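You operate a simulated robot arm through the tools that you are given. There is no shell and no other tool. Be economical: measure what you need, move in short steps, check, and stop when the job is done.

You run a simulated robot arm. Do the job below in one go: nothing can be reset, and whatever is moved stays where it is left.

Task
Empty the two blue tins on the sorter shelf: dark beans into the blue tub, others into the sample tray.
Fine: look into each tin; the tins go back in their places; nothing spilt.

It is judged by the outcome, as a careful person would: the job done as asked, and still so three seconds after it is handed in. It fails if anything else is knocked over, pushed out of place, dropped, spilled or broken.

Robot
A 7-joint arm with a two-finger parallel gripper, fixed in place. Base frame: the origin is at the foot of the arm, x ahead of it, y to its left, z up. Lengths are in cm, angles in rad, forces in N, time in s.
With the tool pointing down near the work surface it reaches from about 24 to 68 cm from the base axis. Its first joint turns from -1.152 to 1.152 rad. Payload 2.4 kg.
The TCP is the grasp point between the finger pads, 3 cm short of the fingertips. In the tool frame z runs along the fingers and y along their closing line. The gripper opens to 9.4 cm. The fingers are 2.8 cm wide and 1 cm thick; the gripper's body (5 by 9.6 cm) begins 5.5 cm behind the TCP.
Orientation is that of the tool frame in the base frame, as a unit quaternion [x, y, z, w]. With the fingers straight down and closing along the base's y, the tool's x points along the base's -x, its y along +y and its z along -z.

Tools
- The arm moves only by the tool nudge_tool. Its argument "deltas" is a list of rows, each an object (a shift or turn left out is 0, a gripper value left out holds the last) with "linear": the shift along the tool's x, y, z in cm, a list of three; "turn": the turn, a rotation vector about the tool's x, y, z in degrees, a list of three; "fingers": the closure, from 0 (fully open) to 1 (shut). In form: [{"linear": [dx, dy, dz], "turn": [rx, ry, rz], "fingers": fingers}, ...]. A call has 1 to 10 rows; each row is the pose to reach, as a shift and turn from the pose commanded when the call began, along the tool's axes at that moment. Rows are played at 5 a second. More than 5 cm and 0.15 rad between two rows, or a gripper value outside its range, and nothing of the call is played. Where a pose cannot be reached the arm comes as near as it can. A force on the tool above 40 N (or 10 N above the force at the start of the call, whichever is more), or a blocked arm, ends the call early, and 0.2 s more pass. The fingers move at their own pace (about 15.3 cm/s each) and stop on an object; they squeeze with about 30 N. The grip force told is the motor's: it shows also when the fingers shut on nothing. Time passes only in rows, and 0.2 s behind the last, so rows that repeat a pose let the fingers close. The reply holds the time, the measured pose of the TCP, the force on the tool along the base axes, the opening and the grip force, in the units named above and with some noise, and new pictures: "views" is both (left out), scene, wrist or none.
- Cameras (640 x 400 px; columns grow to the right, rows downward): "scene" is fixed at [5.02, 49.15, 143.96]; the picture's right is [-0.57, -0.82, 0.00], its down [-0.51, 0.35, -0.79] and it looks along [0.65, -0.45, -0.62] (base axes); focal length 285 px, centre (320, 200). "wrist" rides on the gripper at [-3.7, 0, -5.8] in the tool frame; the picture's right is [0.00, -1.00, 0.00], its down [0.97, 0.00, -0.24] and it looks along [0.24, 0.00, 0.97] (tool axes); focal length 218 px, centre (320, 200). There is no depth. A picture from a camera that has moved, and an enlarged one, comes with that camera's place and axes in the base frame and with its lens.
- inspect(camera, box): a new picture of the part [left, top, right, bottom] of that camera's present view, enlarged. It takes no simulated time.
- hand_in(): hands the job in; it is judged then, once.

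Go step by step. Nothing tells you positions but the pictures and the camera data: compare them with the known pose of the tool, close in by small moves and look again before you grip or let go. The budget is 120 turns and 150 pictures, counting those below and the enlarged ones. Unless the task says otherwise, let go and move clear before handing in, and close with one line.

The tools are called after "Call:" by a JSON object that holds its "name" and its "arguments". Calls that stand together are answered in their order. nudge_tool: Moves the arm, as the interface text tells. Its arguments: {"type":"object","properties":{"deltas":{"type":"array"},"views":{"type":"string","enum":["both","scene","wrist","none"]}},"required":["deltas"]} The other tools are called the same way: inspect (camera, box) takes an enlarged picture of a part of a camera's view; hand_in () hands the job in.

At the start:

```text
t: 0.0
tool_pos: [34.71, -3.98, 123.15]
tool_rot: [0.0, 1.0, 0.0, 0.0]
wrist_force: [0.4, -0.6, 0.4]
width: 9.4
grasp_force: 0.0
```

scene: 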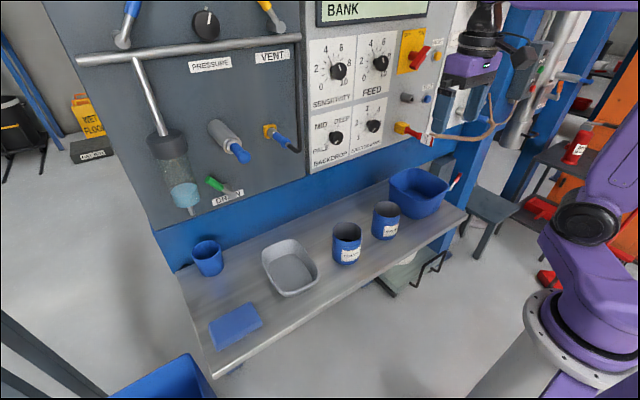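
wrist: 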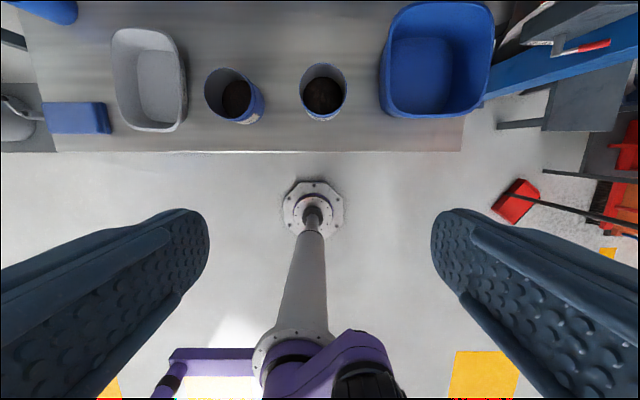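

I see a shelf with a blue cup, a grey tray, two labelled blue tins, and a blue tub on the right. I'll enlarge the views to see the tins' contents and labels.

Call:
{"name": "inspect", "arguments": {"camera": "wrist", "box": [180, 40, 380, 165]}}

Call:
{"name": "inspect", "arguments": {"camera": "scene", "box": [160, 150, 480, 350]}}

```text
3.20 times, centred on (280, 102) of wrist
camera zoom: at [38.33, -4.02, 128.88], right [0.0, -1.0, 0.0], down [-0.97, 0.0, 0.24], along [-0.24, 0.0, -0.97], focal length 698 px, centre (448, 512)
```

zoom: 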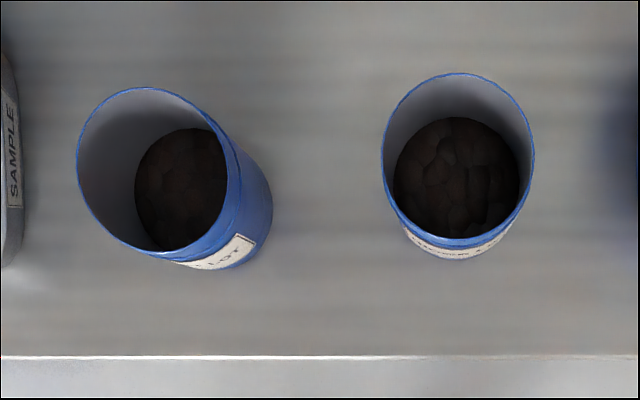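

```text
2.00 times, centred on (320, 250) of scene
camera zoom: at [5.02, 49.15, 143.96], right [-0.57, -0.82, 0.0], down [-0.51, 0.35, -0.79], along [0.65, -0.45, -0.62], focal length 570 px, centre (320, 100)
```

zoom: 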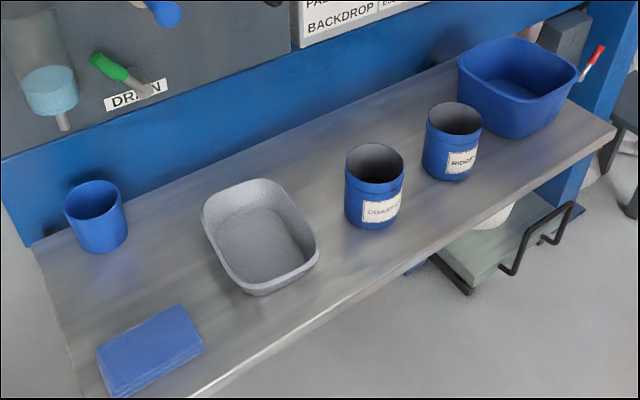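

Tins are about 7.9 cm across and 9.3 cm tall, at roughly (47.4, -4.5) and (47, 11.2). I'll go above the right one and look straight into it.

Call:
{"name": "nudge_tool", "arguments": {"deltas": [{"linear": [-2.6, -0.1, 3]}, {"linear": [-5.2, -0.2, 6]}, {"linear": [-7.8, -0.3, 9]}, {"linear": [-10.4, -0.4, 12]}, {"linear": [-12.8, -0.5, 15]}, {"linear": [-12.8, -0.5, 15]}], "views": "none"}}

Call:
{"name": "inspect", "arguments": {"camera": "wrist", "box": [220, 100, 420, 225]}}

```text
t: 1.4
tool_pos: [47.93, -4.72, 108.32]
tool_rot: [0.001, 1.0, 0.0, 0.0]
wrist_force: [0.4, 0.0, 0.0]
width: 9.41
grasp_force: 0.1
```

```text
3.20 times, centred on (320, 162) of wrist
camera zoom: at [51.46, -4.81, 114.0], right [0.0, -1.0, 0.0], down [-0.97, 0.0, 0.24], along [-0.24, 0.0, -0.97], focal length 698 px, centre (320, 320)
```

zoom: 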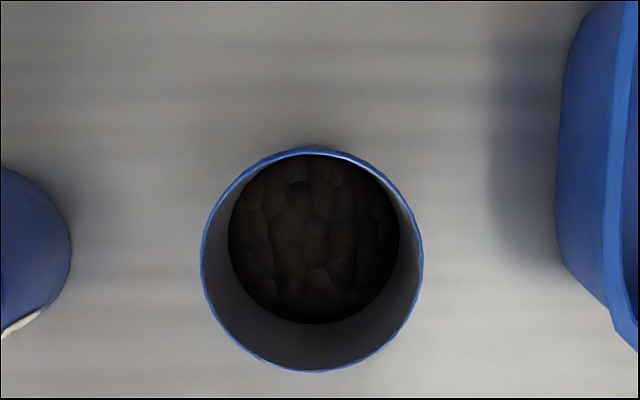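

The right tin holds brown-looking beans in shadow; its axis is at (47.55, -4.5). Now the left tin, for comparison.

Call:
{"name": "nudge_tool", "arguments": {"deltas": [{"linear": [0, 4, 0]}, {"linear": [0, 8, 0]}, {"linear": [0, 12, 0]}, {"linear": [0, 15.8, 0]}, {"linear": [0, 15.8, 0]}], "views": "none"}}

Call:
{"name": "inspect", "arguments": {"camera": "wrist", "box": [220, 100, 420, 225]}}

```text
t: 2.6
tool_pos: [47.38, 11.39, 108.42]
tool_rot: [0.0, 1.0, 0.0, 0.001]
wrist_force: [-0.9, 0.1, 0.5]
width: 9.42
grasp_force: 0.0
```

```text
3.20 times, centred on (320, 162) of wrist
camera zoom: at [50.93, 11.24, 114.17], right [0.0, -1.0, 0.0], down [-0.97, 0.0, 0.24], along [-0.24, 0.0, -0.97], focal length 698 px, centre (320, 320)
```

zoom: 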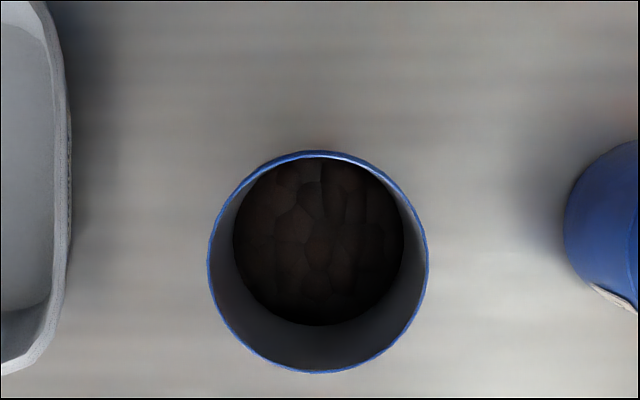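

Both look alike in this shadow, so I'll enlarge more strongly.

Call:
{"name": "inspect", "arguments": {"camera": "wrist", "box": [288, 146, 352, 206]}}

Call:
{"name": "inspect", "arguments": {"camera": "scene", "box": [320, 190, 410, 270]}}

```text
6.67 times, centred on (320, 176) of wrist
camera zoom: at [50.93, 11.24, 114.17], right [0.0, -1.0, 0.0], down [-0.97, 0.0, 0.24], along [-0.24, 0.0, -0.97], focal length 1455 px, centre (320, 360)
```

zoom: 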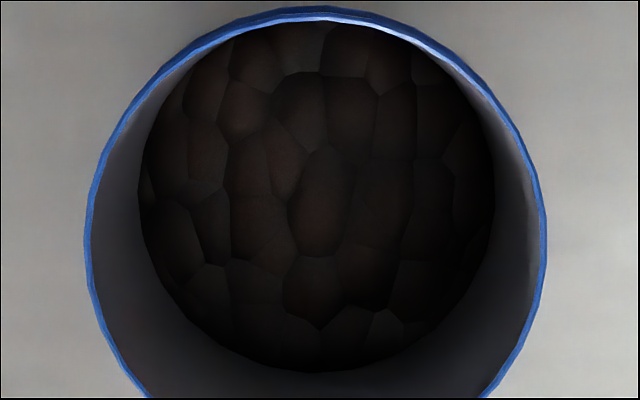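

```text
5.00 times, centred on (365, 230) of scene
camera zoom: at [5.02, 49.15, 143.96], right [-0.57, -0.82, 0.0], down [-0.51, 0.35, -0.79], along [0.65, -0.45, -0.62], focal length 1424 px, centre (95, 50)
```

zoom: 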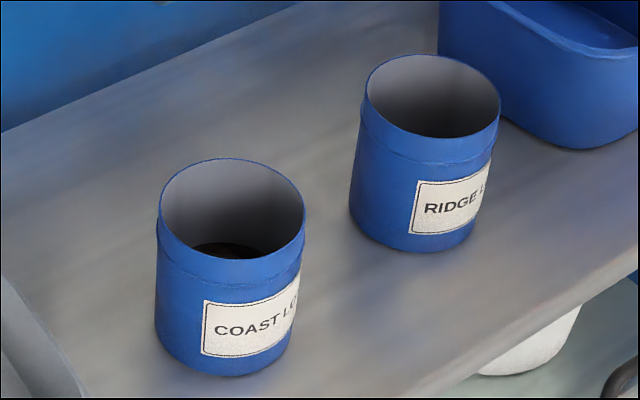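

The two tins, COAST LOT (left) and RIDGE LOT (right), both look dark here. I'll bring the gripper close to horizontal for a side grip, so I can pour by rolling, and look at the contents again in that pose.

Call:
{"name": "nudge_tool", "arguments": {"deltas": [{"turn": [0, -8, 0]}, {"turn": [0, -16, 0]}, {"turn": [0, -24, 0]}, {"turn": [0, -32, 0]}, {"turn": [0, -40, 0]}, {"turn": [0, -48, 0]}, {"turn": [0, -56, 0]}, {"turn": [0, -64, 0]}, {"turn": [0, -72, 0]}, {"turn": [0, -72, 0]}]}}

```text
t: 4.8
tool_pos: [47.71, 11.28, 108.14]
tool_rot: [0.0, 0.808, 0.001, 0.589]
wrist_force: [-0.5, 0.5, 0.5]
width: 9.38
grasp_force: 0.0
out of reach, approached as far as the arm can: row 6
camera wrist: at [43.06, 11.19, 113.39], right [0.0, -1.0, 0.0], down [-0.53, 0.0, -0.85], along [0.85, 0.0, -0.53], focal length 218 px, centre (320, 200)
```

scene: 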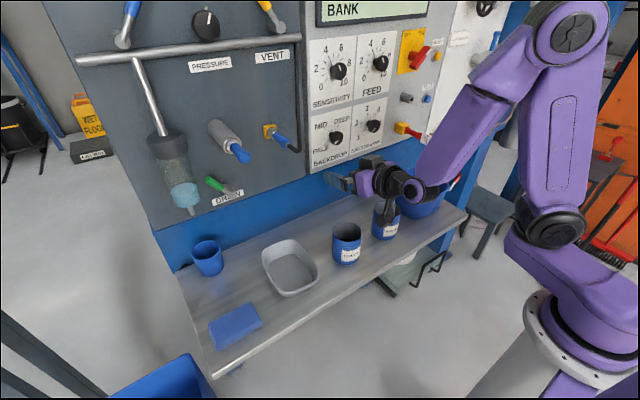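
wrist: 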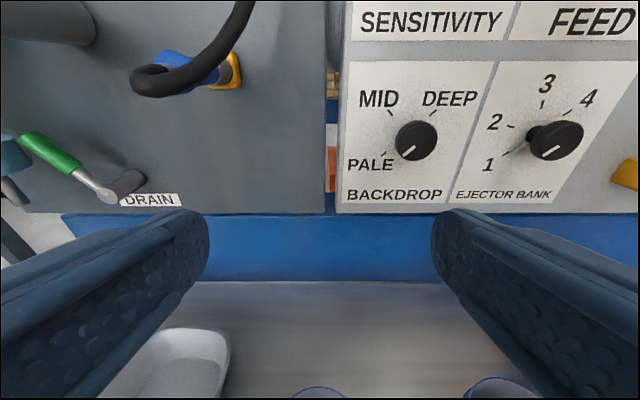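

The near-horizontal pose is reachable. I'll move above the RIDGE tin and check alignment.

Call:
{"name": "nudge_tool", "arguments": {"deltas": [{"linear": [0, -4, 0]}, {"linear": [0, -8, 0]}, {"linear": [1.5, -12, 0.5]}, {"linear": [4.5, -15.8, 1.3]}, {"linear": [7.67, -15.8, 2.28]}, {"linear": [7.67, -15.8, 2.28]}]}}

```text
t: 6.2
tool_pos: [49.62, -2.56, 103.01]
tool_rot: [-0.004, 0.812, -0.016, 0.583]
wrist_force: [-0.2, -0.1, -0.3]
width: 9.41
grasp_force: 0.1
out of reach, approached as far as the arm can: row 4, 5, 6
camera wrist: at [45.12, -2.43, 108.31], right [-0.01, -1.0, 0.03], down [-0.54, -0.02, -0.84], along [0.84, -0.03, -0.54], focal length 218 px, centre (320, 200)
```

scene: 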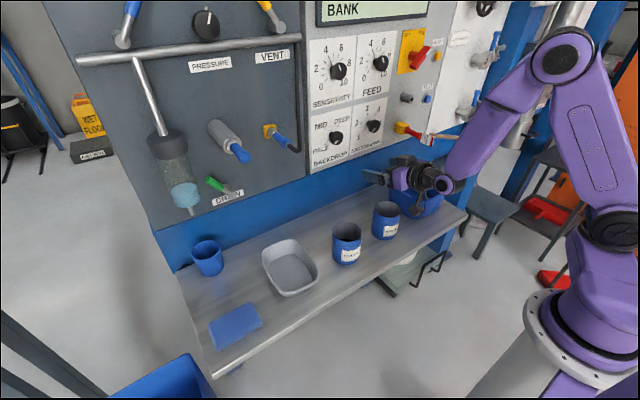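
wrist: 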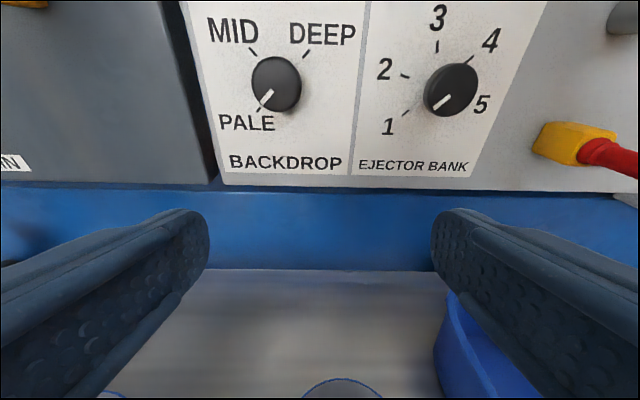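

At this close, low spot the arm can't reach a horizontal tool, as it's limited by wrist bend. An alternative is to grip with the hand leaning away from me and pour by pitching the mouth back toward the robot; I'll test empty whether a horizontal tool is reachable high over the tub.

Call:
{"name": "nudge_tool", "arguments": {"deltas": [{"linear": [-1.6, -3, 1.06], "turn": [3.8, 0, 1.24]}, {"linear": [-3.2, -6, 2.1], "turn": [7.6, 0, 2.48]}, {"linear": [-4.8, -9, 3.2], "turn": [11.4, 0, 3.72]}, {"linear": [-6.4, -12, 4.2], "turn": [15.2, 0, 4.96]}, {"linear": [-8.02, -15, 5.28], "turn": [19, 0, 6.2]}, {"linear": [-8.02, -15, 5.28], "turn": [19, 0, 6.2]}], "views": "scene"}}

```text
t: 7.6
tool_pos: [56.72, -17.55, 109.26]
tool_rot: [0.141, 0.797, -0.102, 0.579]
wrist_force: [0.3, -0.3, 0.4]
width: 9.39
grasp_force: 0.0
```

scene: 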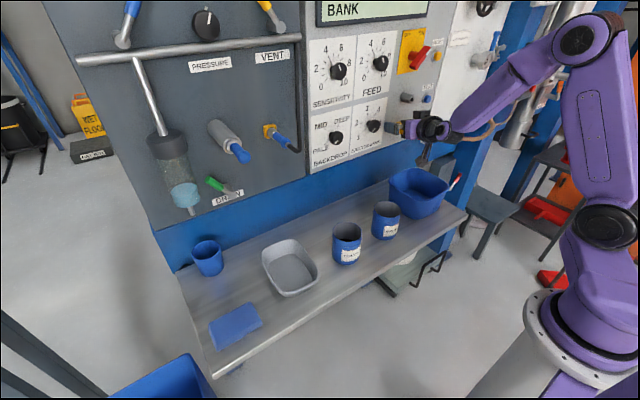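

The deltas count from the pose actually reached, and this one is reachable. Now I'll test pitching further up.

Call:
{"name": "nudge_tool", "arguments": {"deltas": [{"turn": [0, -6, 0]}, {"turn": [0, -12, 0]}, {"turn": [0, -18, 0]}, {"turn": [0, -24, 0]}, {"turn": [0, -30, 0]}, {"turn": [0, -36, 0]}, {"turn": [0, -36, 0]}], "views": "none"}}

```text
t: 9.2
tool_pos: [58.1, -16.51, 109.96]
tool_rot: [0.1, 0.58, -0.147, 0.795]
wrist_force: [-0.3, 0.4, -0.6]
width: 9.42
grasp_force: 0.1
out of reach, approached as far as the arm can: row 5, 6, 7
```

It reaches about 108° of pitch over the tub. So the plan is to grip with the hand leaning 25° away from the robot, then pitch to about 95–100°, which tips the tin about 120° toward the robot, over the tub. I'll rotate back now.

Call:
{"name": "nudge_tool", "arguments": {"deltas": [{"turn": [0, 8, 0]}, {"turn": [0, 16, 0]}, {"turn": [0, 24, 0]}, {"turn": [0, 32, 0]}, {"turn": [0, 40, 0]}, {"turn": [0, 48, 0]}, {"turn": [0, 56, 0]}, {"turn": [0, 64, 0]}, {"turn": [0, 72, 0]}, {"turn": [0, 80, 0]}], "views": "none"}}

```text
t: 11.4
tool_pos: [57.91, -16.88, 110.04]
tool_rot: [0.16, 0.956, -0.052, 0.238]
wrist_force: [0.2, 2.5, -0.5]
width: 9.4
grasp_force: 0.1
out of reach, approached as far as the arm can: row 8
```

Next I'll carry the tool to above the RIDGE tin while leaning to about -25°.

Call:
{"name": "nudge_tool", "arguments": {"deltas": [{"linear": [2.08, 1.19, -0.3], "turn": [0, 7.6, 0]}, {"linear": [4.16, 2.38, -0.6], "turn": [0, 15.2, 0]}, {"linear": [6.25, 3.57, -0.9], "turn": [0, 22.8, 0]}, {"linear": [8.33, 4.77, -1.2], "turn": [0, 30.4, 0]}, {"linear": [10.41, 5.96, -1.5], "turn": [0, 38, 0]}, {"linear": [12.5, 7.15, -1.8], "turn": [0, 45.6, 0]}, {"linear": [14.58, 8.34, -2.11], "turn": [0, 53, 0]}, {"linear": [14.58, 8.34, -2.11], "turn": [0, 53, 0]}]}}

```text
t: 13.2
tool_pos: [47.79, -3.98, 105.04]
tool_rot: [0.17, 0.961, 0.038, -0.213]
wrist_force: [-0.6, -0.3, -0.4]
width: 9.39
grasp_force: 0.2
camera wrist: at [53.08, -6.01, 108.69], right [-0.34, -0.94, 0.0], down [-0.73, 0.27, 0.63], along [-0.59, 0.22, -0.78], focal length 218 px, centre (320, 200)
```

scene: 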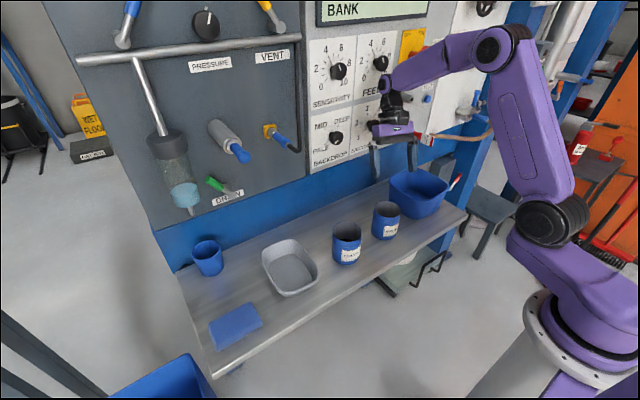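
wrist: 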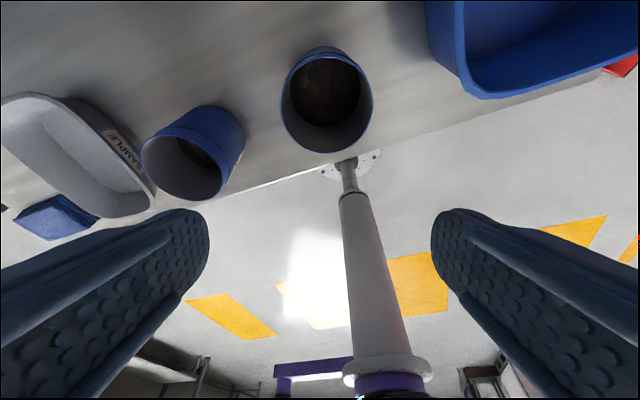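

The yaw of about -20° suits both a round tin and the pour, so I'll keep it. Let me inspect the contents in this lighting.

Call:
{"name": "inspect", "arguments": {"camera": "wrist", "box": [130, 35, 390, 205]}}

Call:
{"name": "inspect", "arguments": {"camera": "wrist", "box": [275, 40, 381, 106]}}

```text
2.35 times, centred on (260, 120) of wrist
camera zoom: at [53.08, -6.01, 108.69], right [-0.34, -0.94, 0.0], down [-0.73, 0.27, 0.63], along [-0.59, 0.22, -0.78], focal length 514 px, centre (461, 388)
```

zoom: 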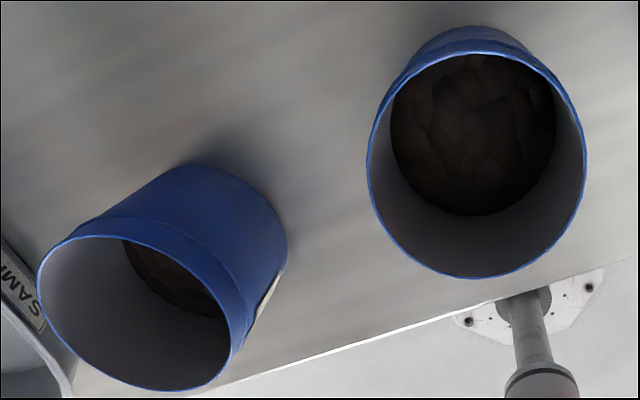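

```text
6.04 times, centred on (328, 73) of wrist
camera zoom: at [53.08, -6.01, 108.69], right [-0.34, -0.94, 0.0], down [-0.73, 0.27, 0.63], along [-0.59, 0.22, -0.78], focal length 1318 px, centre (272, 967)
```

zoom: 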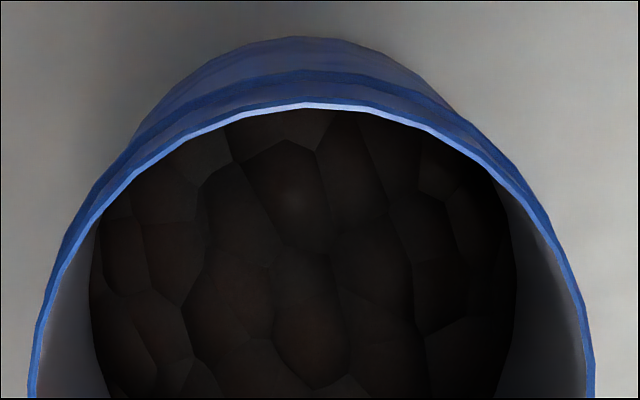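

Both tins show the same dark roasted beans, so both go to the blue tub, and I'll confirm again while pouring. I'm lowering to just above the RIDGE rim and checking alignment.

Call:
{"name": "nudge_tool", "arguments": {"deltas": [{"linear": [-1.2, -0.2, 2.6]}, {"linear": [-2.5, -0.4, 5.2]}, {"linear": [-3.7, -0.55, 7.8]}, {"linear": [-4.95, -0.55, 10.38]}, {"linear": [-4.95, -0.55, 10.38]}]}}

```text
t: 14.4
tool_pos: [47.73, -4.61, 93.39]
tool_rot: [0.17, 0.961, 0.038, -0.213]
wrist_force: [0.4, -0.2, 0.7]
width: 9.4
grasp_force: 0.1
camera wrist: at [53.06, -6.64, 97.08], right [-0.34, -0.94, 0.0], down [-0.73, 0.27, 0.63], along [-0.59, 0.22, -0.78], focal length 218 px, centre (320, 200)
```

scene: 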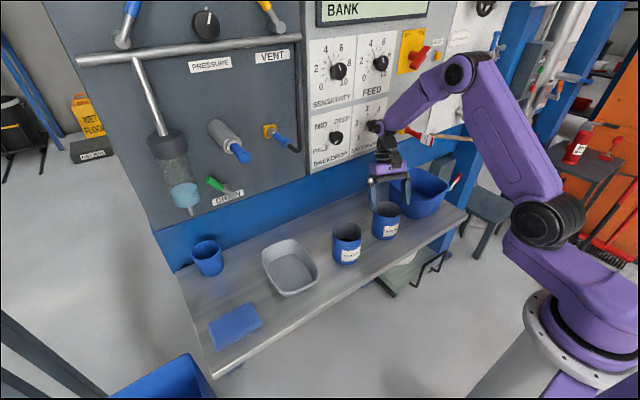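
wrist: 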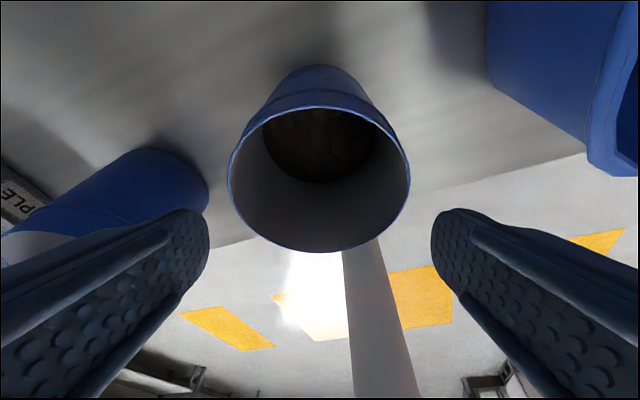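

The tin is centred between the fingers, so I'm descending to the grip height and closing.

Call:
{"name": "nudge_tool", "arguments": {"deltas": [{"linear": [-0.7, 0, 1.5]}, {"linear": [-1.4, 0, 3.0]}, {"linear": [-2.1, 0, 4.5]}, {"linear": [-2.83, 0, 6.07]}, {"linear": [-2.83, 0, 6.07]}], "views": "both"}}

```text
t: 15.6
tool_pos: [47.74, -4.36, 87.07]
tool_rot: [0.169, 0.962, 0.038, -0.213]
wrist_force: [0.2, 0.3, -0.2]
width: 9.38
grasp_force: 0.1
camera wrist: at [53.09, -6.49, 90.62], right [-0.34, -0.94, 0.0], down [-0.73, 0.27, 0.63], along [-0.59, 0.22, -0.78], focal length 218 px, centre (320, 200)
```

scene: 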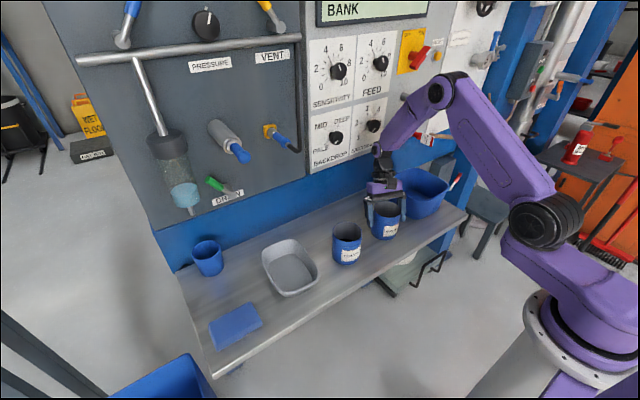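
wrist: 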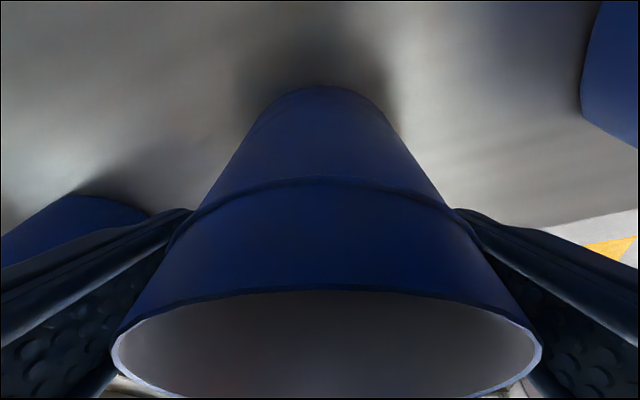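

Call:
{"name": "nudge_tool", "arguments": {"deltas": [{"fingers": 1}, {"fingers": 1}, {"fingers": 1}], "views": "wrist"}}

```text
t: 16.4
tool_pos: [47.84, -4.51, 87.01]
tool_rot: [0.17, 0.961, 0.038, -0.214]
wrist_force: [0.4, -0.3, 0.1]
width: 8.15
grasp_force: 29.8
camera wrist: at [53.07, -6.48, 90.62], right [-0.34, -0.94, 0.0], down [-0.73, 0.27, 0.63], along [-0.59, 0.22, -0.78], focal length 218 px, centre (320, 200)
```

wrist: 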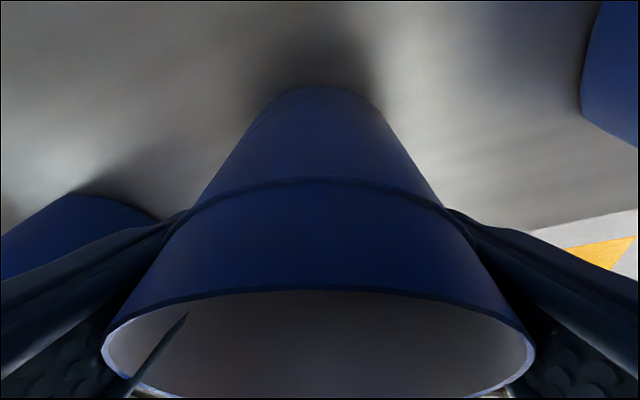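

Gripped (8.15 cm wide, 30 N). I'm lifting straight up.

Call:
{"name": "nudge_tool", "arguments": {"deltas": [{"linear": [0.42, 0, -0.91]}, {"linear": [1.27, 0, -2.72]}, {"linear": [2.54, 0, -5.44]}, {"linear": [4.02, 0, -8.6]}, {"linear": [5.5, 0, -11.8]}, {"linear": [6.98, 0, -14.9]}, {"linear": [8.46, 0, -18.1]}, {"linear": [8.46, 0, -18.1]}]}}

```text
t: 18.2
tool_pos: [47.54, -4.36, 106.93]
tool_rot: [0.17, 0.961, 0.038, -0.213]
wrist_force: [-0.6, -0.2, -1.5]
width: 8.15
grasp_force: 29.8
camera wrist: at [52.96, -6.46, 110.6], right [-0.34, -0.94, 0.0], down [-0.73, 0.27, 0.63], along [-0.59, 0.21, -0.78], focal length 218 px, centre (320, 200)
```

scene: 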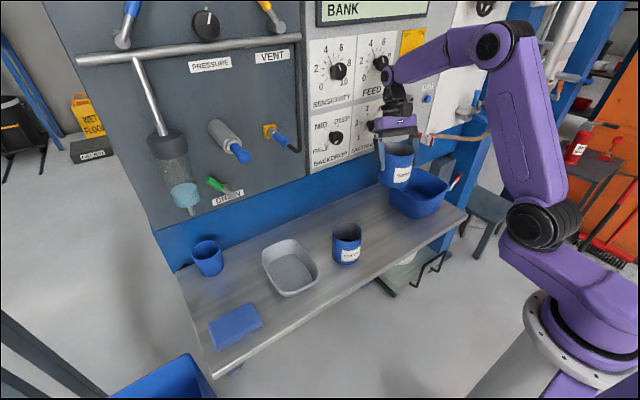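
wrist: 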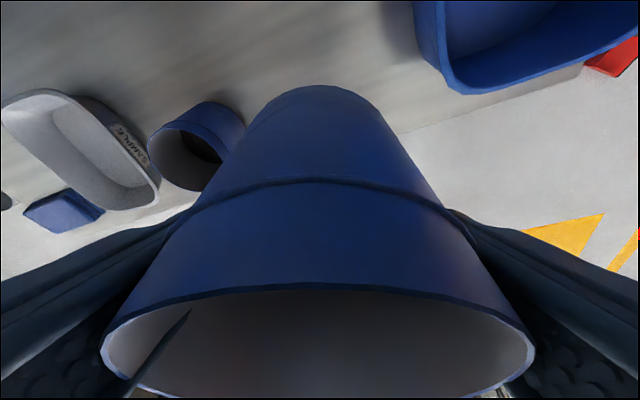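

Lifted cleanly. The tub rim is at about z 89, spanning x 44–60 and y -14 to -33. I'm carrying the tin upright to over the tub, keeping clear of the panel lever.

Call:
{"name": "nudge_tool", "arguments": {"deltas": [{"linear": [-0.8, -1.0, -0.2]}, {"linear": [-2.4, -2.9, -0.65]}, {"linear": [-4.2, -5.1, -1.15]}, {"linear": [-6.1, -7.4, -1.7]}, {"linear": [-8, -9.7, -2.2]}, {"linear": [-9.8, -11.9, -2.7]}, {"linear": [-11.1, -13.5, -3.1]}, {"linear": [-11.77, -14.33, -3.28]}, {"linear": [-11.77, -14.33, -3.28]}]}}

```text
t: 20.2
tool_pos: [54.26, -22.03, 105.09]
tool_rot: [0.169, 0.962, 0.038, -0.21]
wrist_force: [-0.5, 0.7, -1.5]
width: 8.09
grasp_force: 30.1
camera wrist: at [59.66, -24.06, 108.66], right [-0.34, -0.94, 0.0], down [-0.74, 0.27, 0.62], along [-0.58, 0.21, -0.78], focal length 218 px, centre (320, 200)
```

scene: 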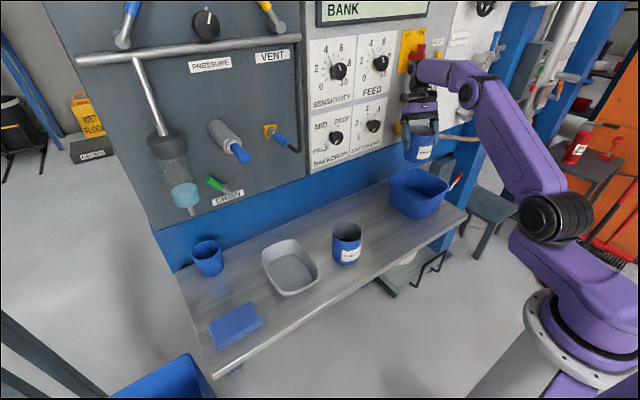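
wrist: 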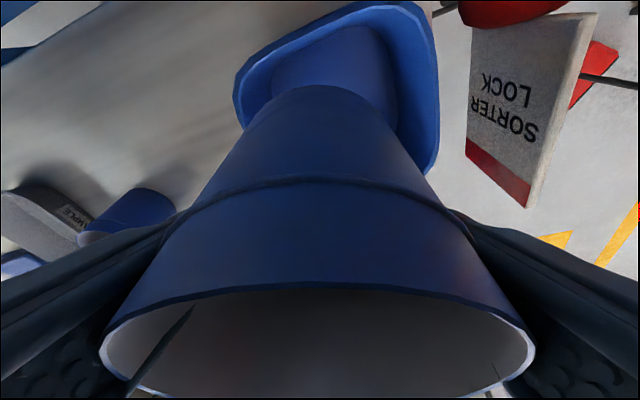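

A "SORTER LOCK" tag hangs off the red lever, close to the hand. I'm inspecting the clearance before rotating.

Call:
{"name": "inspect", "arguments": {"camera": "scene", "box": [370, 40, 530, 230]}}

Call:
{"name": "inspect", "arguments": {"camera": "wrist", "box": [400, 0, 640, 220]}}

```text
2.11 times, centred on (450, 135) of scene
camera zoom: at [5.06, 49.15, 143.95], right [-0.57, -0.82, 0.0], down [-0.51, 0.35, -0.79], along [0.65, -0.45, -0.62], focal length 600 px, centre (46, 337)
```

zoom: 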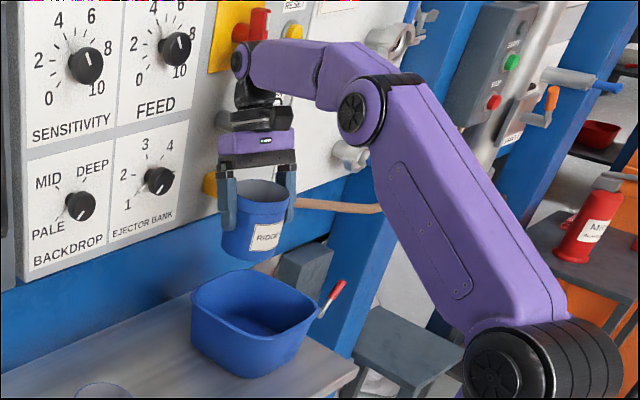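

```text
1.82 times, centred on (520, 110) of wrist
camera zoom: at [59.66, -24.06, 108.66], right [-0.34, -0.94, 0.0], down [-0.74, 0.27, 0.62], along [-0.58, 0.21, -0.78], focal length 397 px, centre (-44, 364)
```

zoom: 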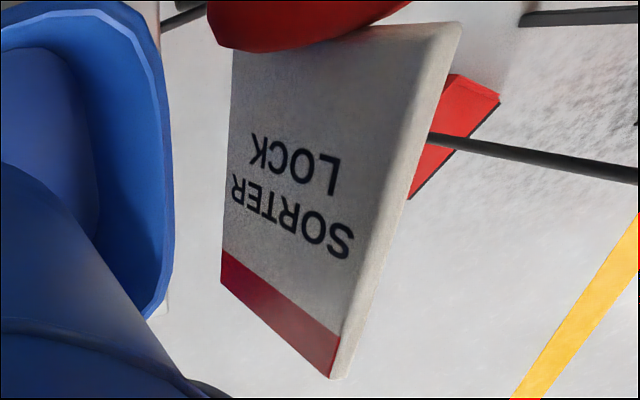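

The lock tag sits at about (55, -30, 101), too close for a pour with this yaw because the tin's base would swing toward it. I'll shift to y ≈ -18.5 and turn the yaw to about +10° so the tin base swings away from it.

Call:
{"name": "nudge_tool", "arguments": {"deltas": [{"linear": [0.5, 1.5, 0.25]}, {"linear": [1.09, 3.29, 0.51]}, {"linear": [1.09, 3.29, 0.51], "turn": [2.1, 0, -4.5]}, {"linear": [1.09, 3.29, 0.51], "turn": [4.2, 0, -9]}, {"linear": [1.09, 3.29, 0.51], "turn": [6.3, 0, -13.6]}, {"linear": [1.09, 3.29, 0.51], "turn": [8.5, 0, -18.2]}, {"linear": [1.09, 3.29, 0.51], "turn": [10.6, 0, -22.7]}, {"linear": [1.09, 3.29, 0.51], "turn": [12.7, 0, -27.2]}, {"linear": [1.09, 3.29, 0.51], "turn": [12.7, 0, -27.2]}]}}

```text
t: 22.2
tool_pos: [54.17, -18.51, 104.68]
tool_rot: [-0.086, 0.973, -0.019, -0.216]
wrist_force: [0.4, -0.6, -0.5]
width: 8.1
grasp_force: 29.7
camera wrist: at [59.81, -17.62, 108.36], right [0.18, -0.98, 0.0], down [-0.77, -0.14, 0.63], along [-0.62, -0.11, -0.78], focal length 218 px, centre (320, 200)
```

scene: 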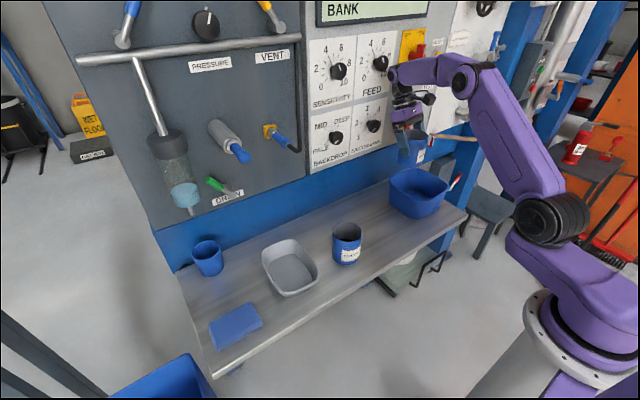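
wrist: 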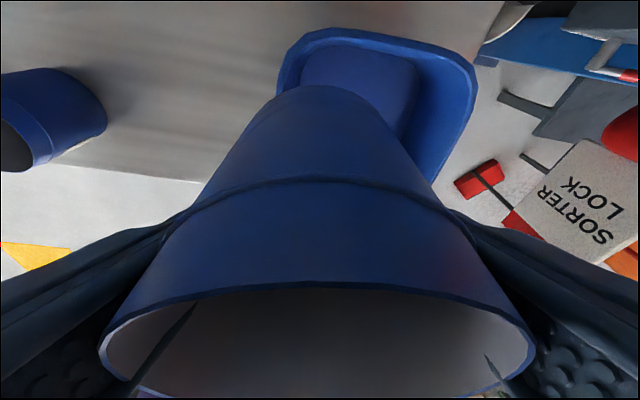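

The tag position is confirmed. I'll yaw a bit more (to ~25°), nudge toward the tub's middle, then start tipping by 30° and check.

Call:
{"name": "nudge_tool", "arguments": {"deltas": [{"linear": [0.1, -0.5, 0], "turn": [2.1, 0, -4.5]}, {"linear": [0.157, -0.985, 0.07], "turn": [4.3, 0, -9]}, {"linear": [0.157, -0.985, 0.07], "turn": [6.4, 0, -13.6]}, {"linear": [0.157, -0.985, 0.07], "turn": [6.4, 0, -13.6]}], "views": "none"}}

Call:
{"name": "nudge_tool", "arguments": {"deltas": [{"turn": [0, -5, 0]}, {"turn": [0, -10, 0]}, {"turn": [0, -15, 0]}, {"turn": [0, -20, 0]}, {"turn": [0, -25, 0]}, {"turn": [0, -30, 0]}]}}

```text
t: 23.2
tool_pos: [54.19, -19.58, 104.72]
tool_rot: [-0.213, 0.953, -0.048, -0.212]
wrist_force: [0.0, 0.3, -1.0]
width: 8.11
grasp_force: 30.5
```

```text
t: 24.6
tool_pos: [54.01, -19.58, 104.67]
tool_rot: [-0.217, 0.975, 0.01, 0.043]
wrist_force: [-0.1, -0.5, -1.6]
width: 8.11
grasp_force: 29.8
camera wrist: at [56.87, -18.25, 110.84], right [0.42, -0.91, 0.0], down [-0.9, -0.42, 0.15], along [-0.14, -0.07, -0.99], focal length 218 px, centre (320, 200)
```

scene: 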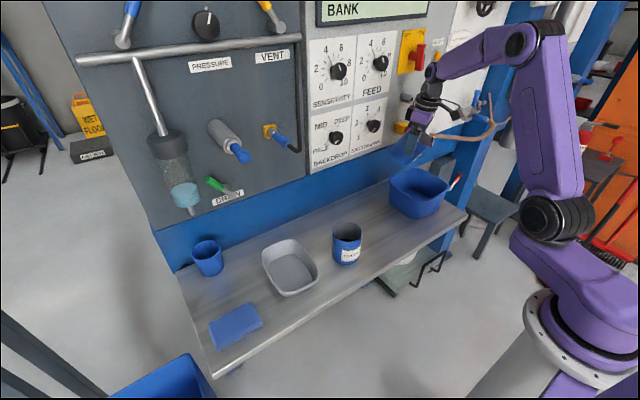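
wrist: 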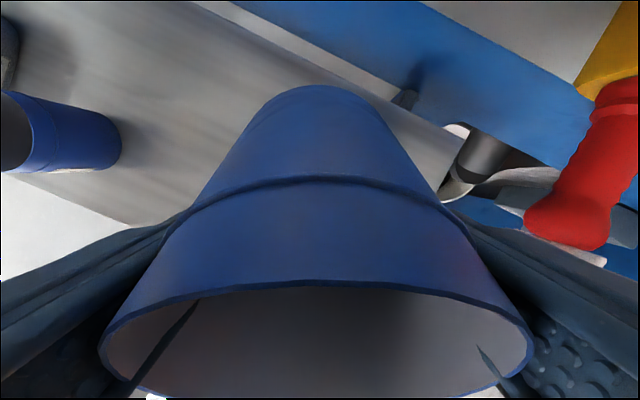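

The lever tip is ~10 cm from the tool axis, and the tilt so far is ~30° with clear space. I'll check the hose to the right before continuing.

Call:
{"name": "inspect", "arguments": {"camera": "scene", "box": [370, 60, 530, 220]}}

```text
2.50 times, centred on (450, 140) of scene
camera zoom: at [5.02, 49.15, 143.96], right [-0.57, -0.82, 0.0], down [-0.51, 0.35, -0.79], along [0.65, -0.45, -0.62], focal length 712 px, centre (-5, 350)
```

zoom: 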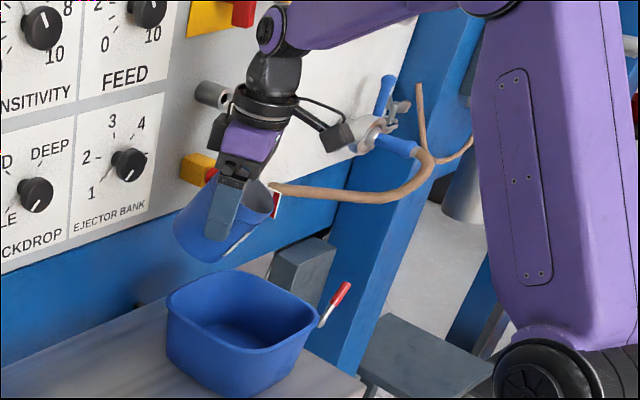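

Call:
{"name": "inspect", "arguments": {"camera": "scene", "box": [425, 90, 497, 155]}}

Call:
{"name": "inspect", "arguments": {"camera": "wrist", "box": [420, 0, 640, 300]}}

```text
6.15 times, centred on (461, 122) of scene
camera zoom: at [5.02, 49.15, 143.96], right [-0.57, -0.82, 0.0], down [-0.51, 0.35, -0.79], along [0.65, -0.45, -0.62], focal length 1753 px, centre (-548, 677)
```

zoom: 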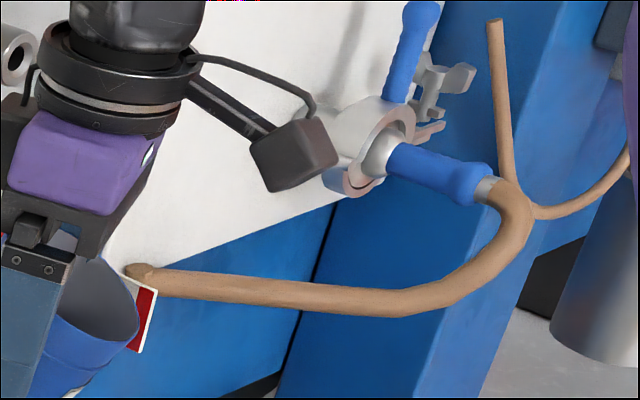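

```text
1.33 times, centred on (530, 150) of wrist
camera zoom: at [56.87, -18.25, 110.84], right [0.42, -0.91, 0.0], down [-0.9, -0.42, 0.15], along [-0.14, -0.07, -0.99], focal length 291 px, centre (40, 267)
```

zoom: 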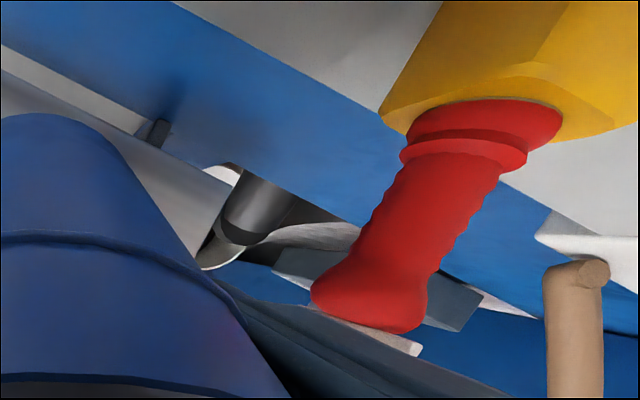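

The branch-like hose is far off, near (68, -49), and the tin base swings away from the lever. I'm continuing to tip slowly.

Call:
{"name": "nudge_tool", "arguments": {"deltas": [{"turn": [0, -4, 0]}, {"turn": [0, -8, 0]}, {"turn": [0, -12, 0]}, {"turn": [0, -16, 0]}, {"turn": [0, -20, 0]}, {"turn": [0, -24, 0]}, {"turn": [0, -28, 0]}, {"turn": [0, -32, 0]}]}}

Call:
{"name": "inspect", "arguments": {"camera": "scene", "box": [370, 80, 490, 230]}}

```text
t: 26.4
tool_pos: [54.12, -19.67, 104.74]
tool_rot: [-0.206, 0.926, 0.068, 0.31]
wrist_force: [1.1, 0.0, -1.2]
width: 8.11
grasp_force: 29.9
camera wrist: at [53.55, -19.85, 111.51], right [0.42, -0.91, 0.0], down [-0.83, -0.39, -0.39], along [0.36, 0.17, -0.92], focal length 218 px, centre (320, 200)
```

scene: 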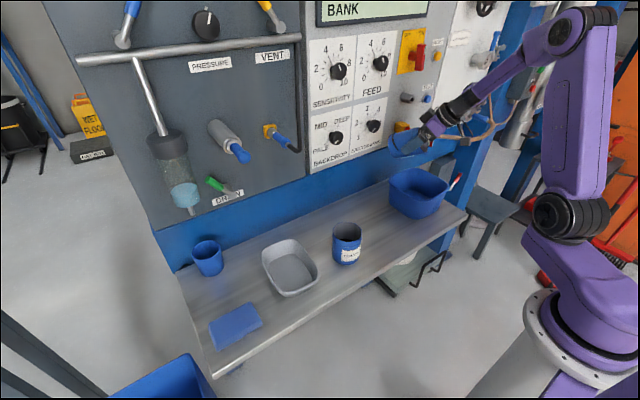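
wrist: 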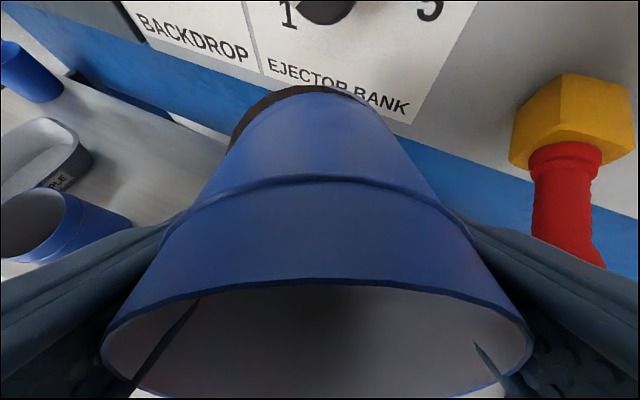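

```text
2.67 times, centred on (430, 155) of scene
camera zoom: at [5.02, 49.15, 143.96], right [-0.57, -0.82, 0.0], down [-0.51, 0.35, -0.79], along [0.65, -0.45, -0.62], focal length 760 px, centre (27, 320)
```

zoom: 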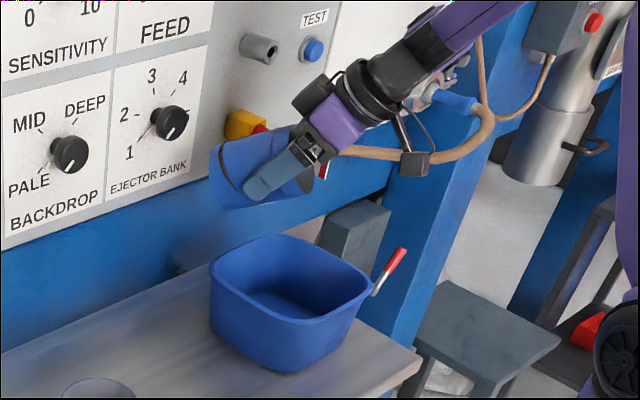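

Nothing has poured yet at about 62°. Continuing slowly.

Call:
{"name": "nudge_tool", "arguments": {"deltas": [{"turn": [0, -4, 0]}, {"turn": [0, -8, 0]}, {"turn": [0, -12, 0]}, {"turn": [0, -16, 0]}, {"turn": [0, -20, 0]}, {"turn": [0, -24, 0]}, {"turn": [0, -28, 0]}]}}

Call:
{"name": "inspect", "arguments": {"camera": "scene", "box": [370, 80, 490, 230]}}

```text
t: 28.0
tool_pos: [54.22, -19.5, 104.82]
tool_rot: [-0.183, 0.822, 0.116, 0.526]
wrist_force: [0.1, 0.3, -0.7]
width: 8.09
grasp_force: 29.8
camera wrist: at [50.72, -21.12, 110.45], right [0.42, -0.91, 0.0], down [-0.57, -0.27, -0.78], along [0.71, 0.33, -0.63], focal length 218 px, centre (320, 200)
```

scene: 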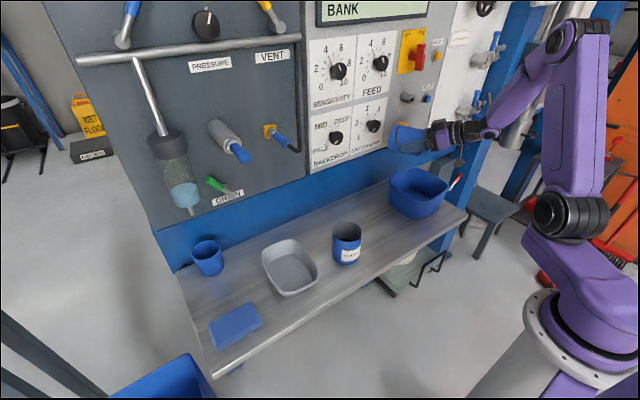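
wrist: 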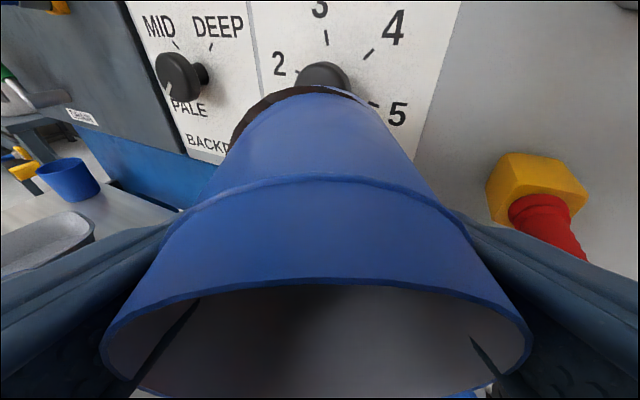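

```text
2.67 times, centred on (430, 155) of scene
camera zoom: at [5.02, 49.15, 143.96], right [-0.57, -0.82, 0.0], down [-0.51, 0.35, -0.79], along [0.65, -0.45, -0.62], focal length 760 px, centre (27, 320)
```

zoom: 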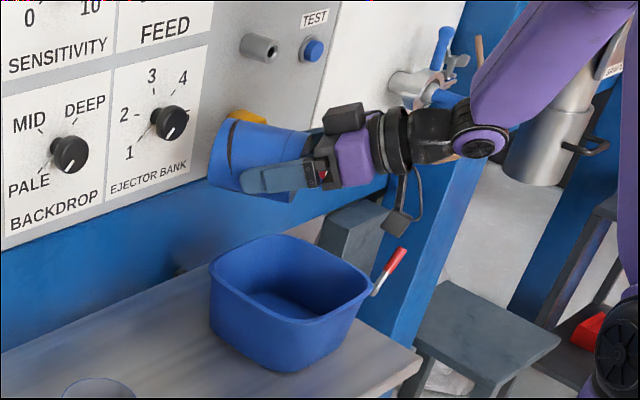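

The tin is at ~90° and still holding its beans; the exit edge is over the tub interior. Continuing.

Call:
{"name": "nudge_tool", "arguments": {"deltas": [{"turn": [0, -4, 0]}, {"turn": [0, -8, 0]}, {"turn": [0, -12, 0]}, {"turn": [0, -16, 0]}, {"turn": [0, -20, 0]}]}}

Call:
{"name": "inspect", "arguments": {"camera": "scene", "box": [370, 80, 490, 230]}}

```text
t: 29.2
tool_pos: [54.09, -19.57, 104.84]
tool_rot: [-0.159, 0.719, 0.146, 0.661]
wrist_force: [-0.2, -1.0, -0.9]
width: 8.04
grasp_force: 30.0
camera wrist: at [49.15, -21.96, 108.87], right [0.42, -0.91, 0.0], down [-0.29, -0.14, -0.95], along [0.86, 0.4, -0.32], focal length 218 px, centre (320, 200)
```

scene: 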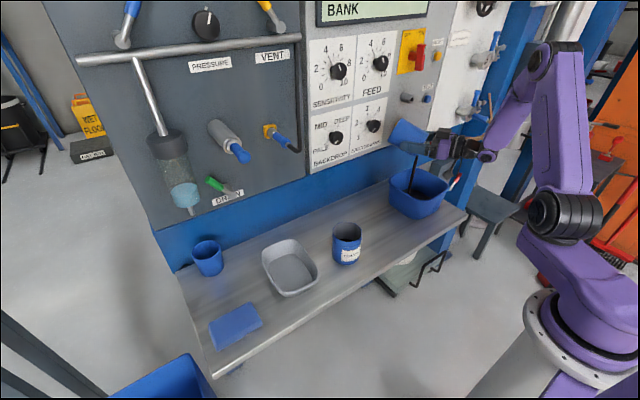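
wrist: 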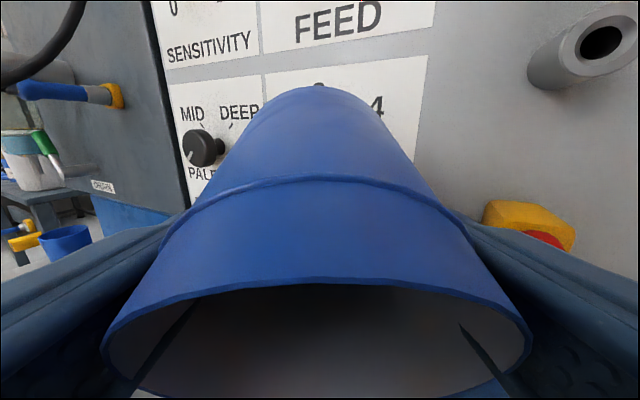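

```text
2.67 times, centred on (430, 155) of scene
camera zoom: at [5.02, 49.15, 143.96], right [-0.57, -0.82, 0.0], down [-0.51, 0.35, -0.79], along [0.65, -0.45, -0.62], focal length 760 px, centre (27, 320)
```

zoom: 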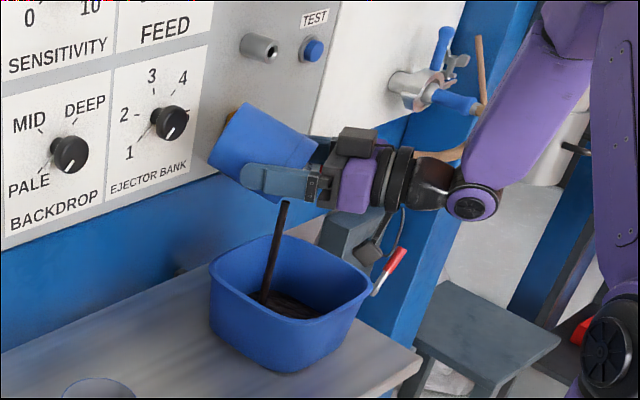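

Dark beans are streaming into the middle of the tub. I'll hold and tip a little more to empty the tin.

Call:
{"name": "nudge_tool", "arguments": {"deltas": [{}, {}, {"turn": [0, -4, 0]}, {"turn": [0, -8, 0]}, {"turn": [0, -12, 0]}, {"turn": [0, -12, 0]}, {"turn": [0, -12, 0]}, {"turn": [0, -12, 0]}, {"turn": [0, -12, 0]}, {"turn": [0, -12, 0]}], "views": "none"}}

Call:
{"name": "inspect", "arguments": {"camera": "scene", "box": [370, 80, 490, 230]}}

```text
t: 31.4
tool_pos: [54.14, -19.58, 104.77]
tool_rot: [-0.144, 0.647, 0.162, 0.731]
wrist_force: [-0.2, 0.1, 0.0]
width: 8.03
grasp_force: 29.8
```

```text
2.67 times, centred on (430, 155) of scene
camera zoom: at [5.02, 49.15, 143.96], right [-0.57, -0.82, 0.0], down [-0.51, 0.35, -0.79], along [0.65, -0.45, -0.62], focal length 760 px, centre (27, 320)
```

zoom: 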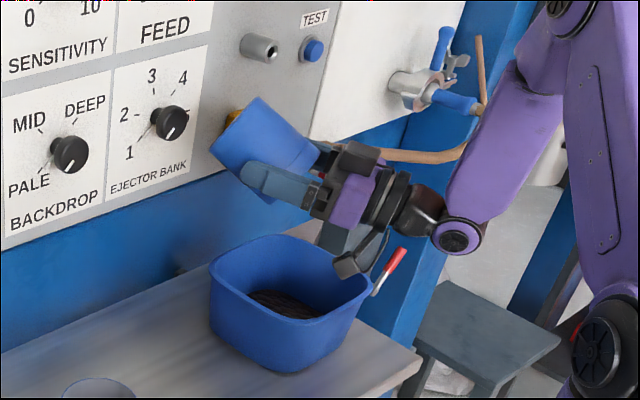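

The stream has stopped. I'll hold briefly, then turn the tin upright again over the tub.

Call:
{"name": "nudge_tool", "arguments": {"deltas": [{}, {}, {"turn": [0, 8, 0]}, {"turn": [0, 16, 0]}, {"turn": [0, 24, 0]}, {"turn": [0, 32, 0]}, {"turn": [0, 40, 0]}, {"turn": [0, 48, 0]}, {"turn": [0, 56, 0]}, {"turn": [0, 64, 0]}], "views": "none"}}

Call:
{"name": "nudge_tool", "arguments": {"deltas": [{"turn": [0, 8, 0]}, {"turn": [0, 16, 0]}, {"turn": [0, 24, 0]}, {"turn": [0, 32, 0]}, {"turn": [0, 40, 0]}, {"turn": [0, 48, 0]}, {"turn": [0, 56, 0]}, {"turn": [0, 58, 0]}, {"turn": [0, 58, 0]}]}}

```text
t: 33.6
tool_pos: [54.15, -19.51, 104.74]
tool_rot: [-0.207, 0.936, 0.06, 0.278]
wrist_force: [0.3, -0.9, -0.6]
width: 8.0
grasp_force: 29.8
```

```text
t: 35.6
tool_pos: [54.11, -19.54, 104.73]
tool_rot: [-0.211, 0.953, -0.048, -0.212]
wrist_force: [0.0, 0.1, -0.9]
width: 8.01
grasp_force: 29.9
camera wrist: at [59.28, -17.15, 108.36], right [0.42, -0.91, 0.0], down [-0.7, -0.33, 0.63], along [-0.57, -0.27, -0.78], focal length 218 px, centre (320, 200)
```

scene: 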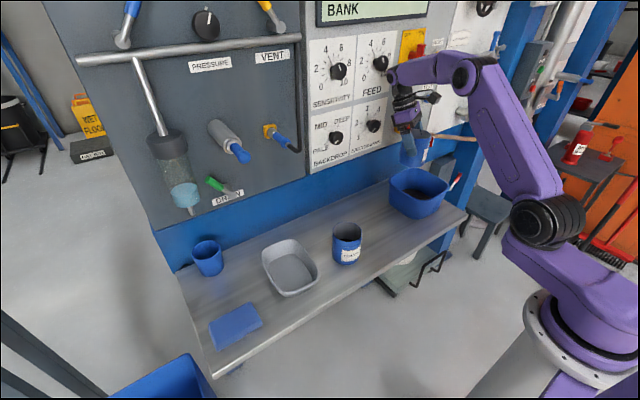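
wrist: 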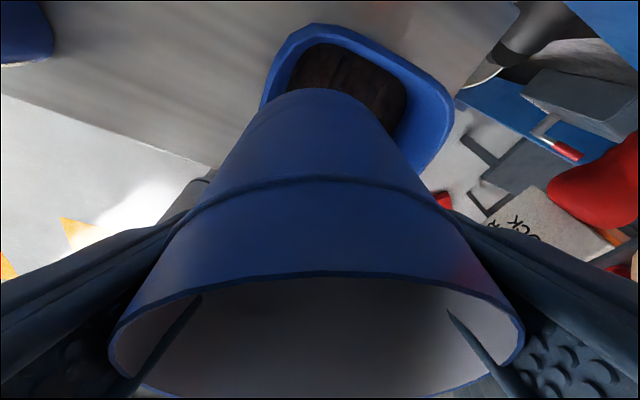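

The tub holds dark beans and the tin looks empty, with no spill. I'm going back to above the RIDGE tin's place with its original yaw.

Call:
{"name": "nudge_tool", "arguments": {"deltas": [{"linear": [-0.08, 2.32, -0.04], "turn": [-2.71, 0, 5.83]}, {"linear": [-0.16, 4.64, -0.08], "turn": [-5.43, 0, 11.66]}, {"linear": [-0.24, 6.96, -0.12], "turn": [-8.14, 0, 17.5]}, {"linear": [-0.33, 9.3, -0.15], "turn": [-10.86, 0, 23.3]}, {"linear": [-0.41, 11.6, -0.19], "turn": [-13.57, 0, 29.1]}, {"linear": [-0.49, 13.9, -0.23], "turn": [-16.3, 0, 35.0]}, {"linear": [-0.57, 16.25, -0.27], "turn": [-19.0, 0, 40.8]}, {"linear": [-0.57, 16.25, -0.27], "turn": [-19.0, 0, 40.8]}]}}

```text
t: 37.4
tool_pos: [47.72, -4.25, 104.87]
tool_rot: [0.171, 0.961, 0.038, -0.213]
wrist_force: [0.4, -0.6, -0.5]
width: 7.98
grasp_force: 30.1
camera wrist: at [53.06, -6.29, 108.42], right [-0.34, -0.94, 0.0], down [-0.73, 0.27, 0.63], along [-0.59, 0.21, -0.78], focal length 218 px, centre (320, 200)
```

scene: 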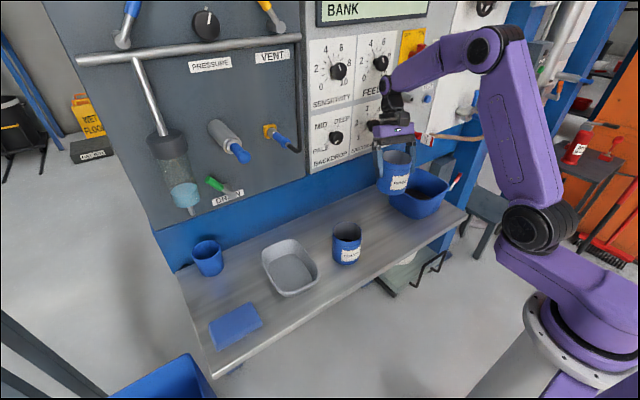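
wrist: 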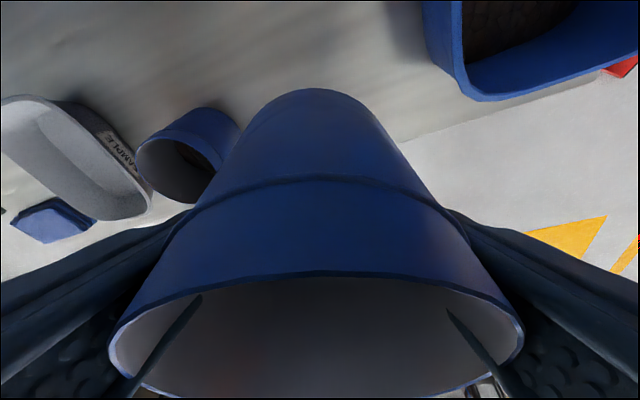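

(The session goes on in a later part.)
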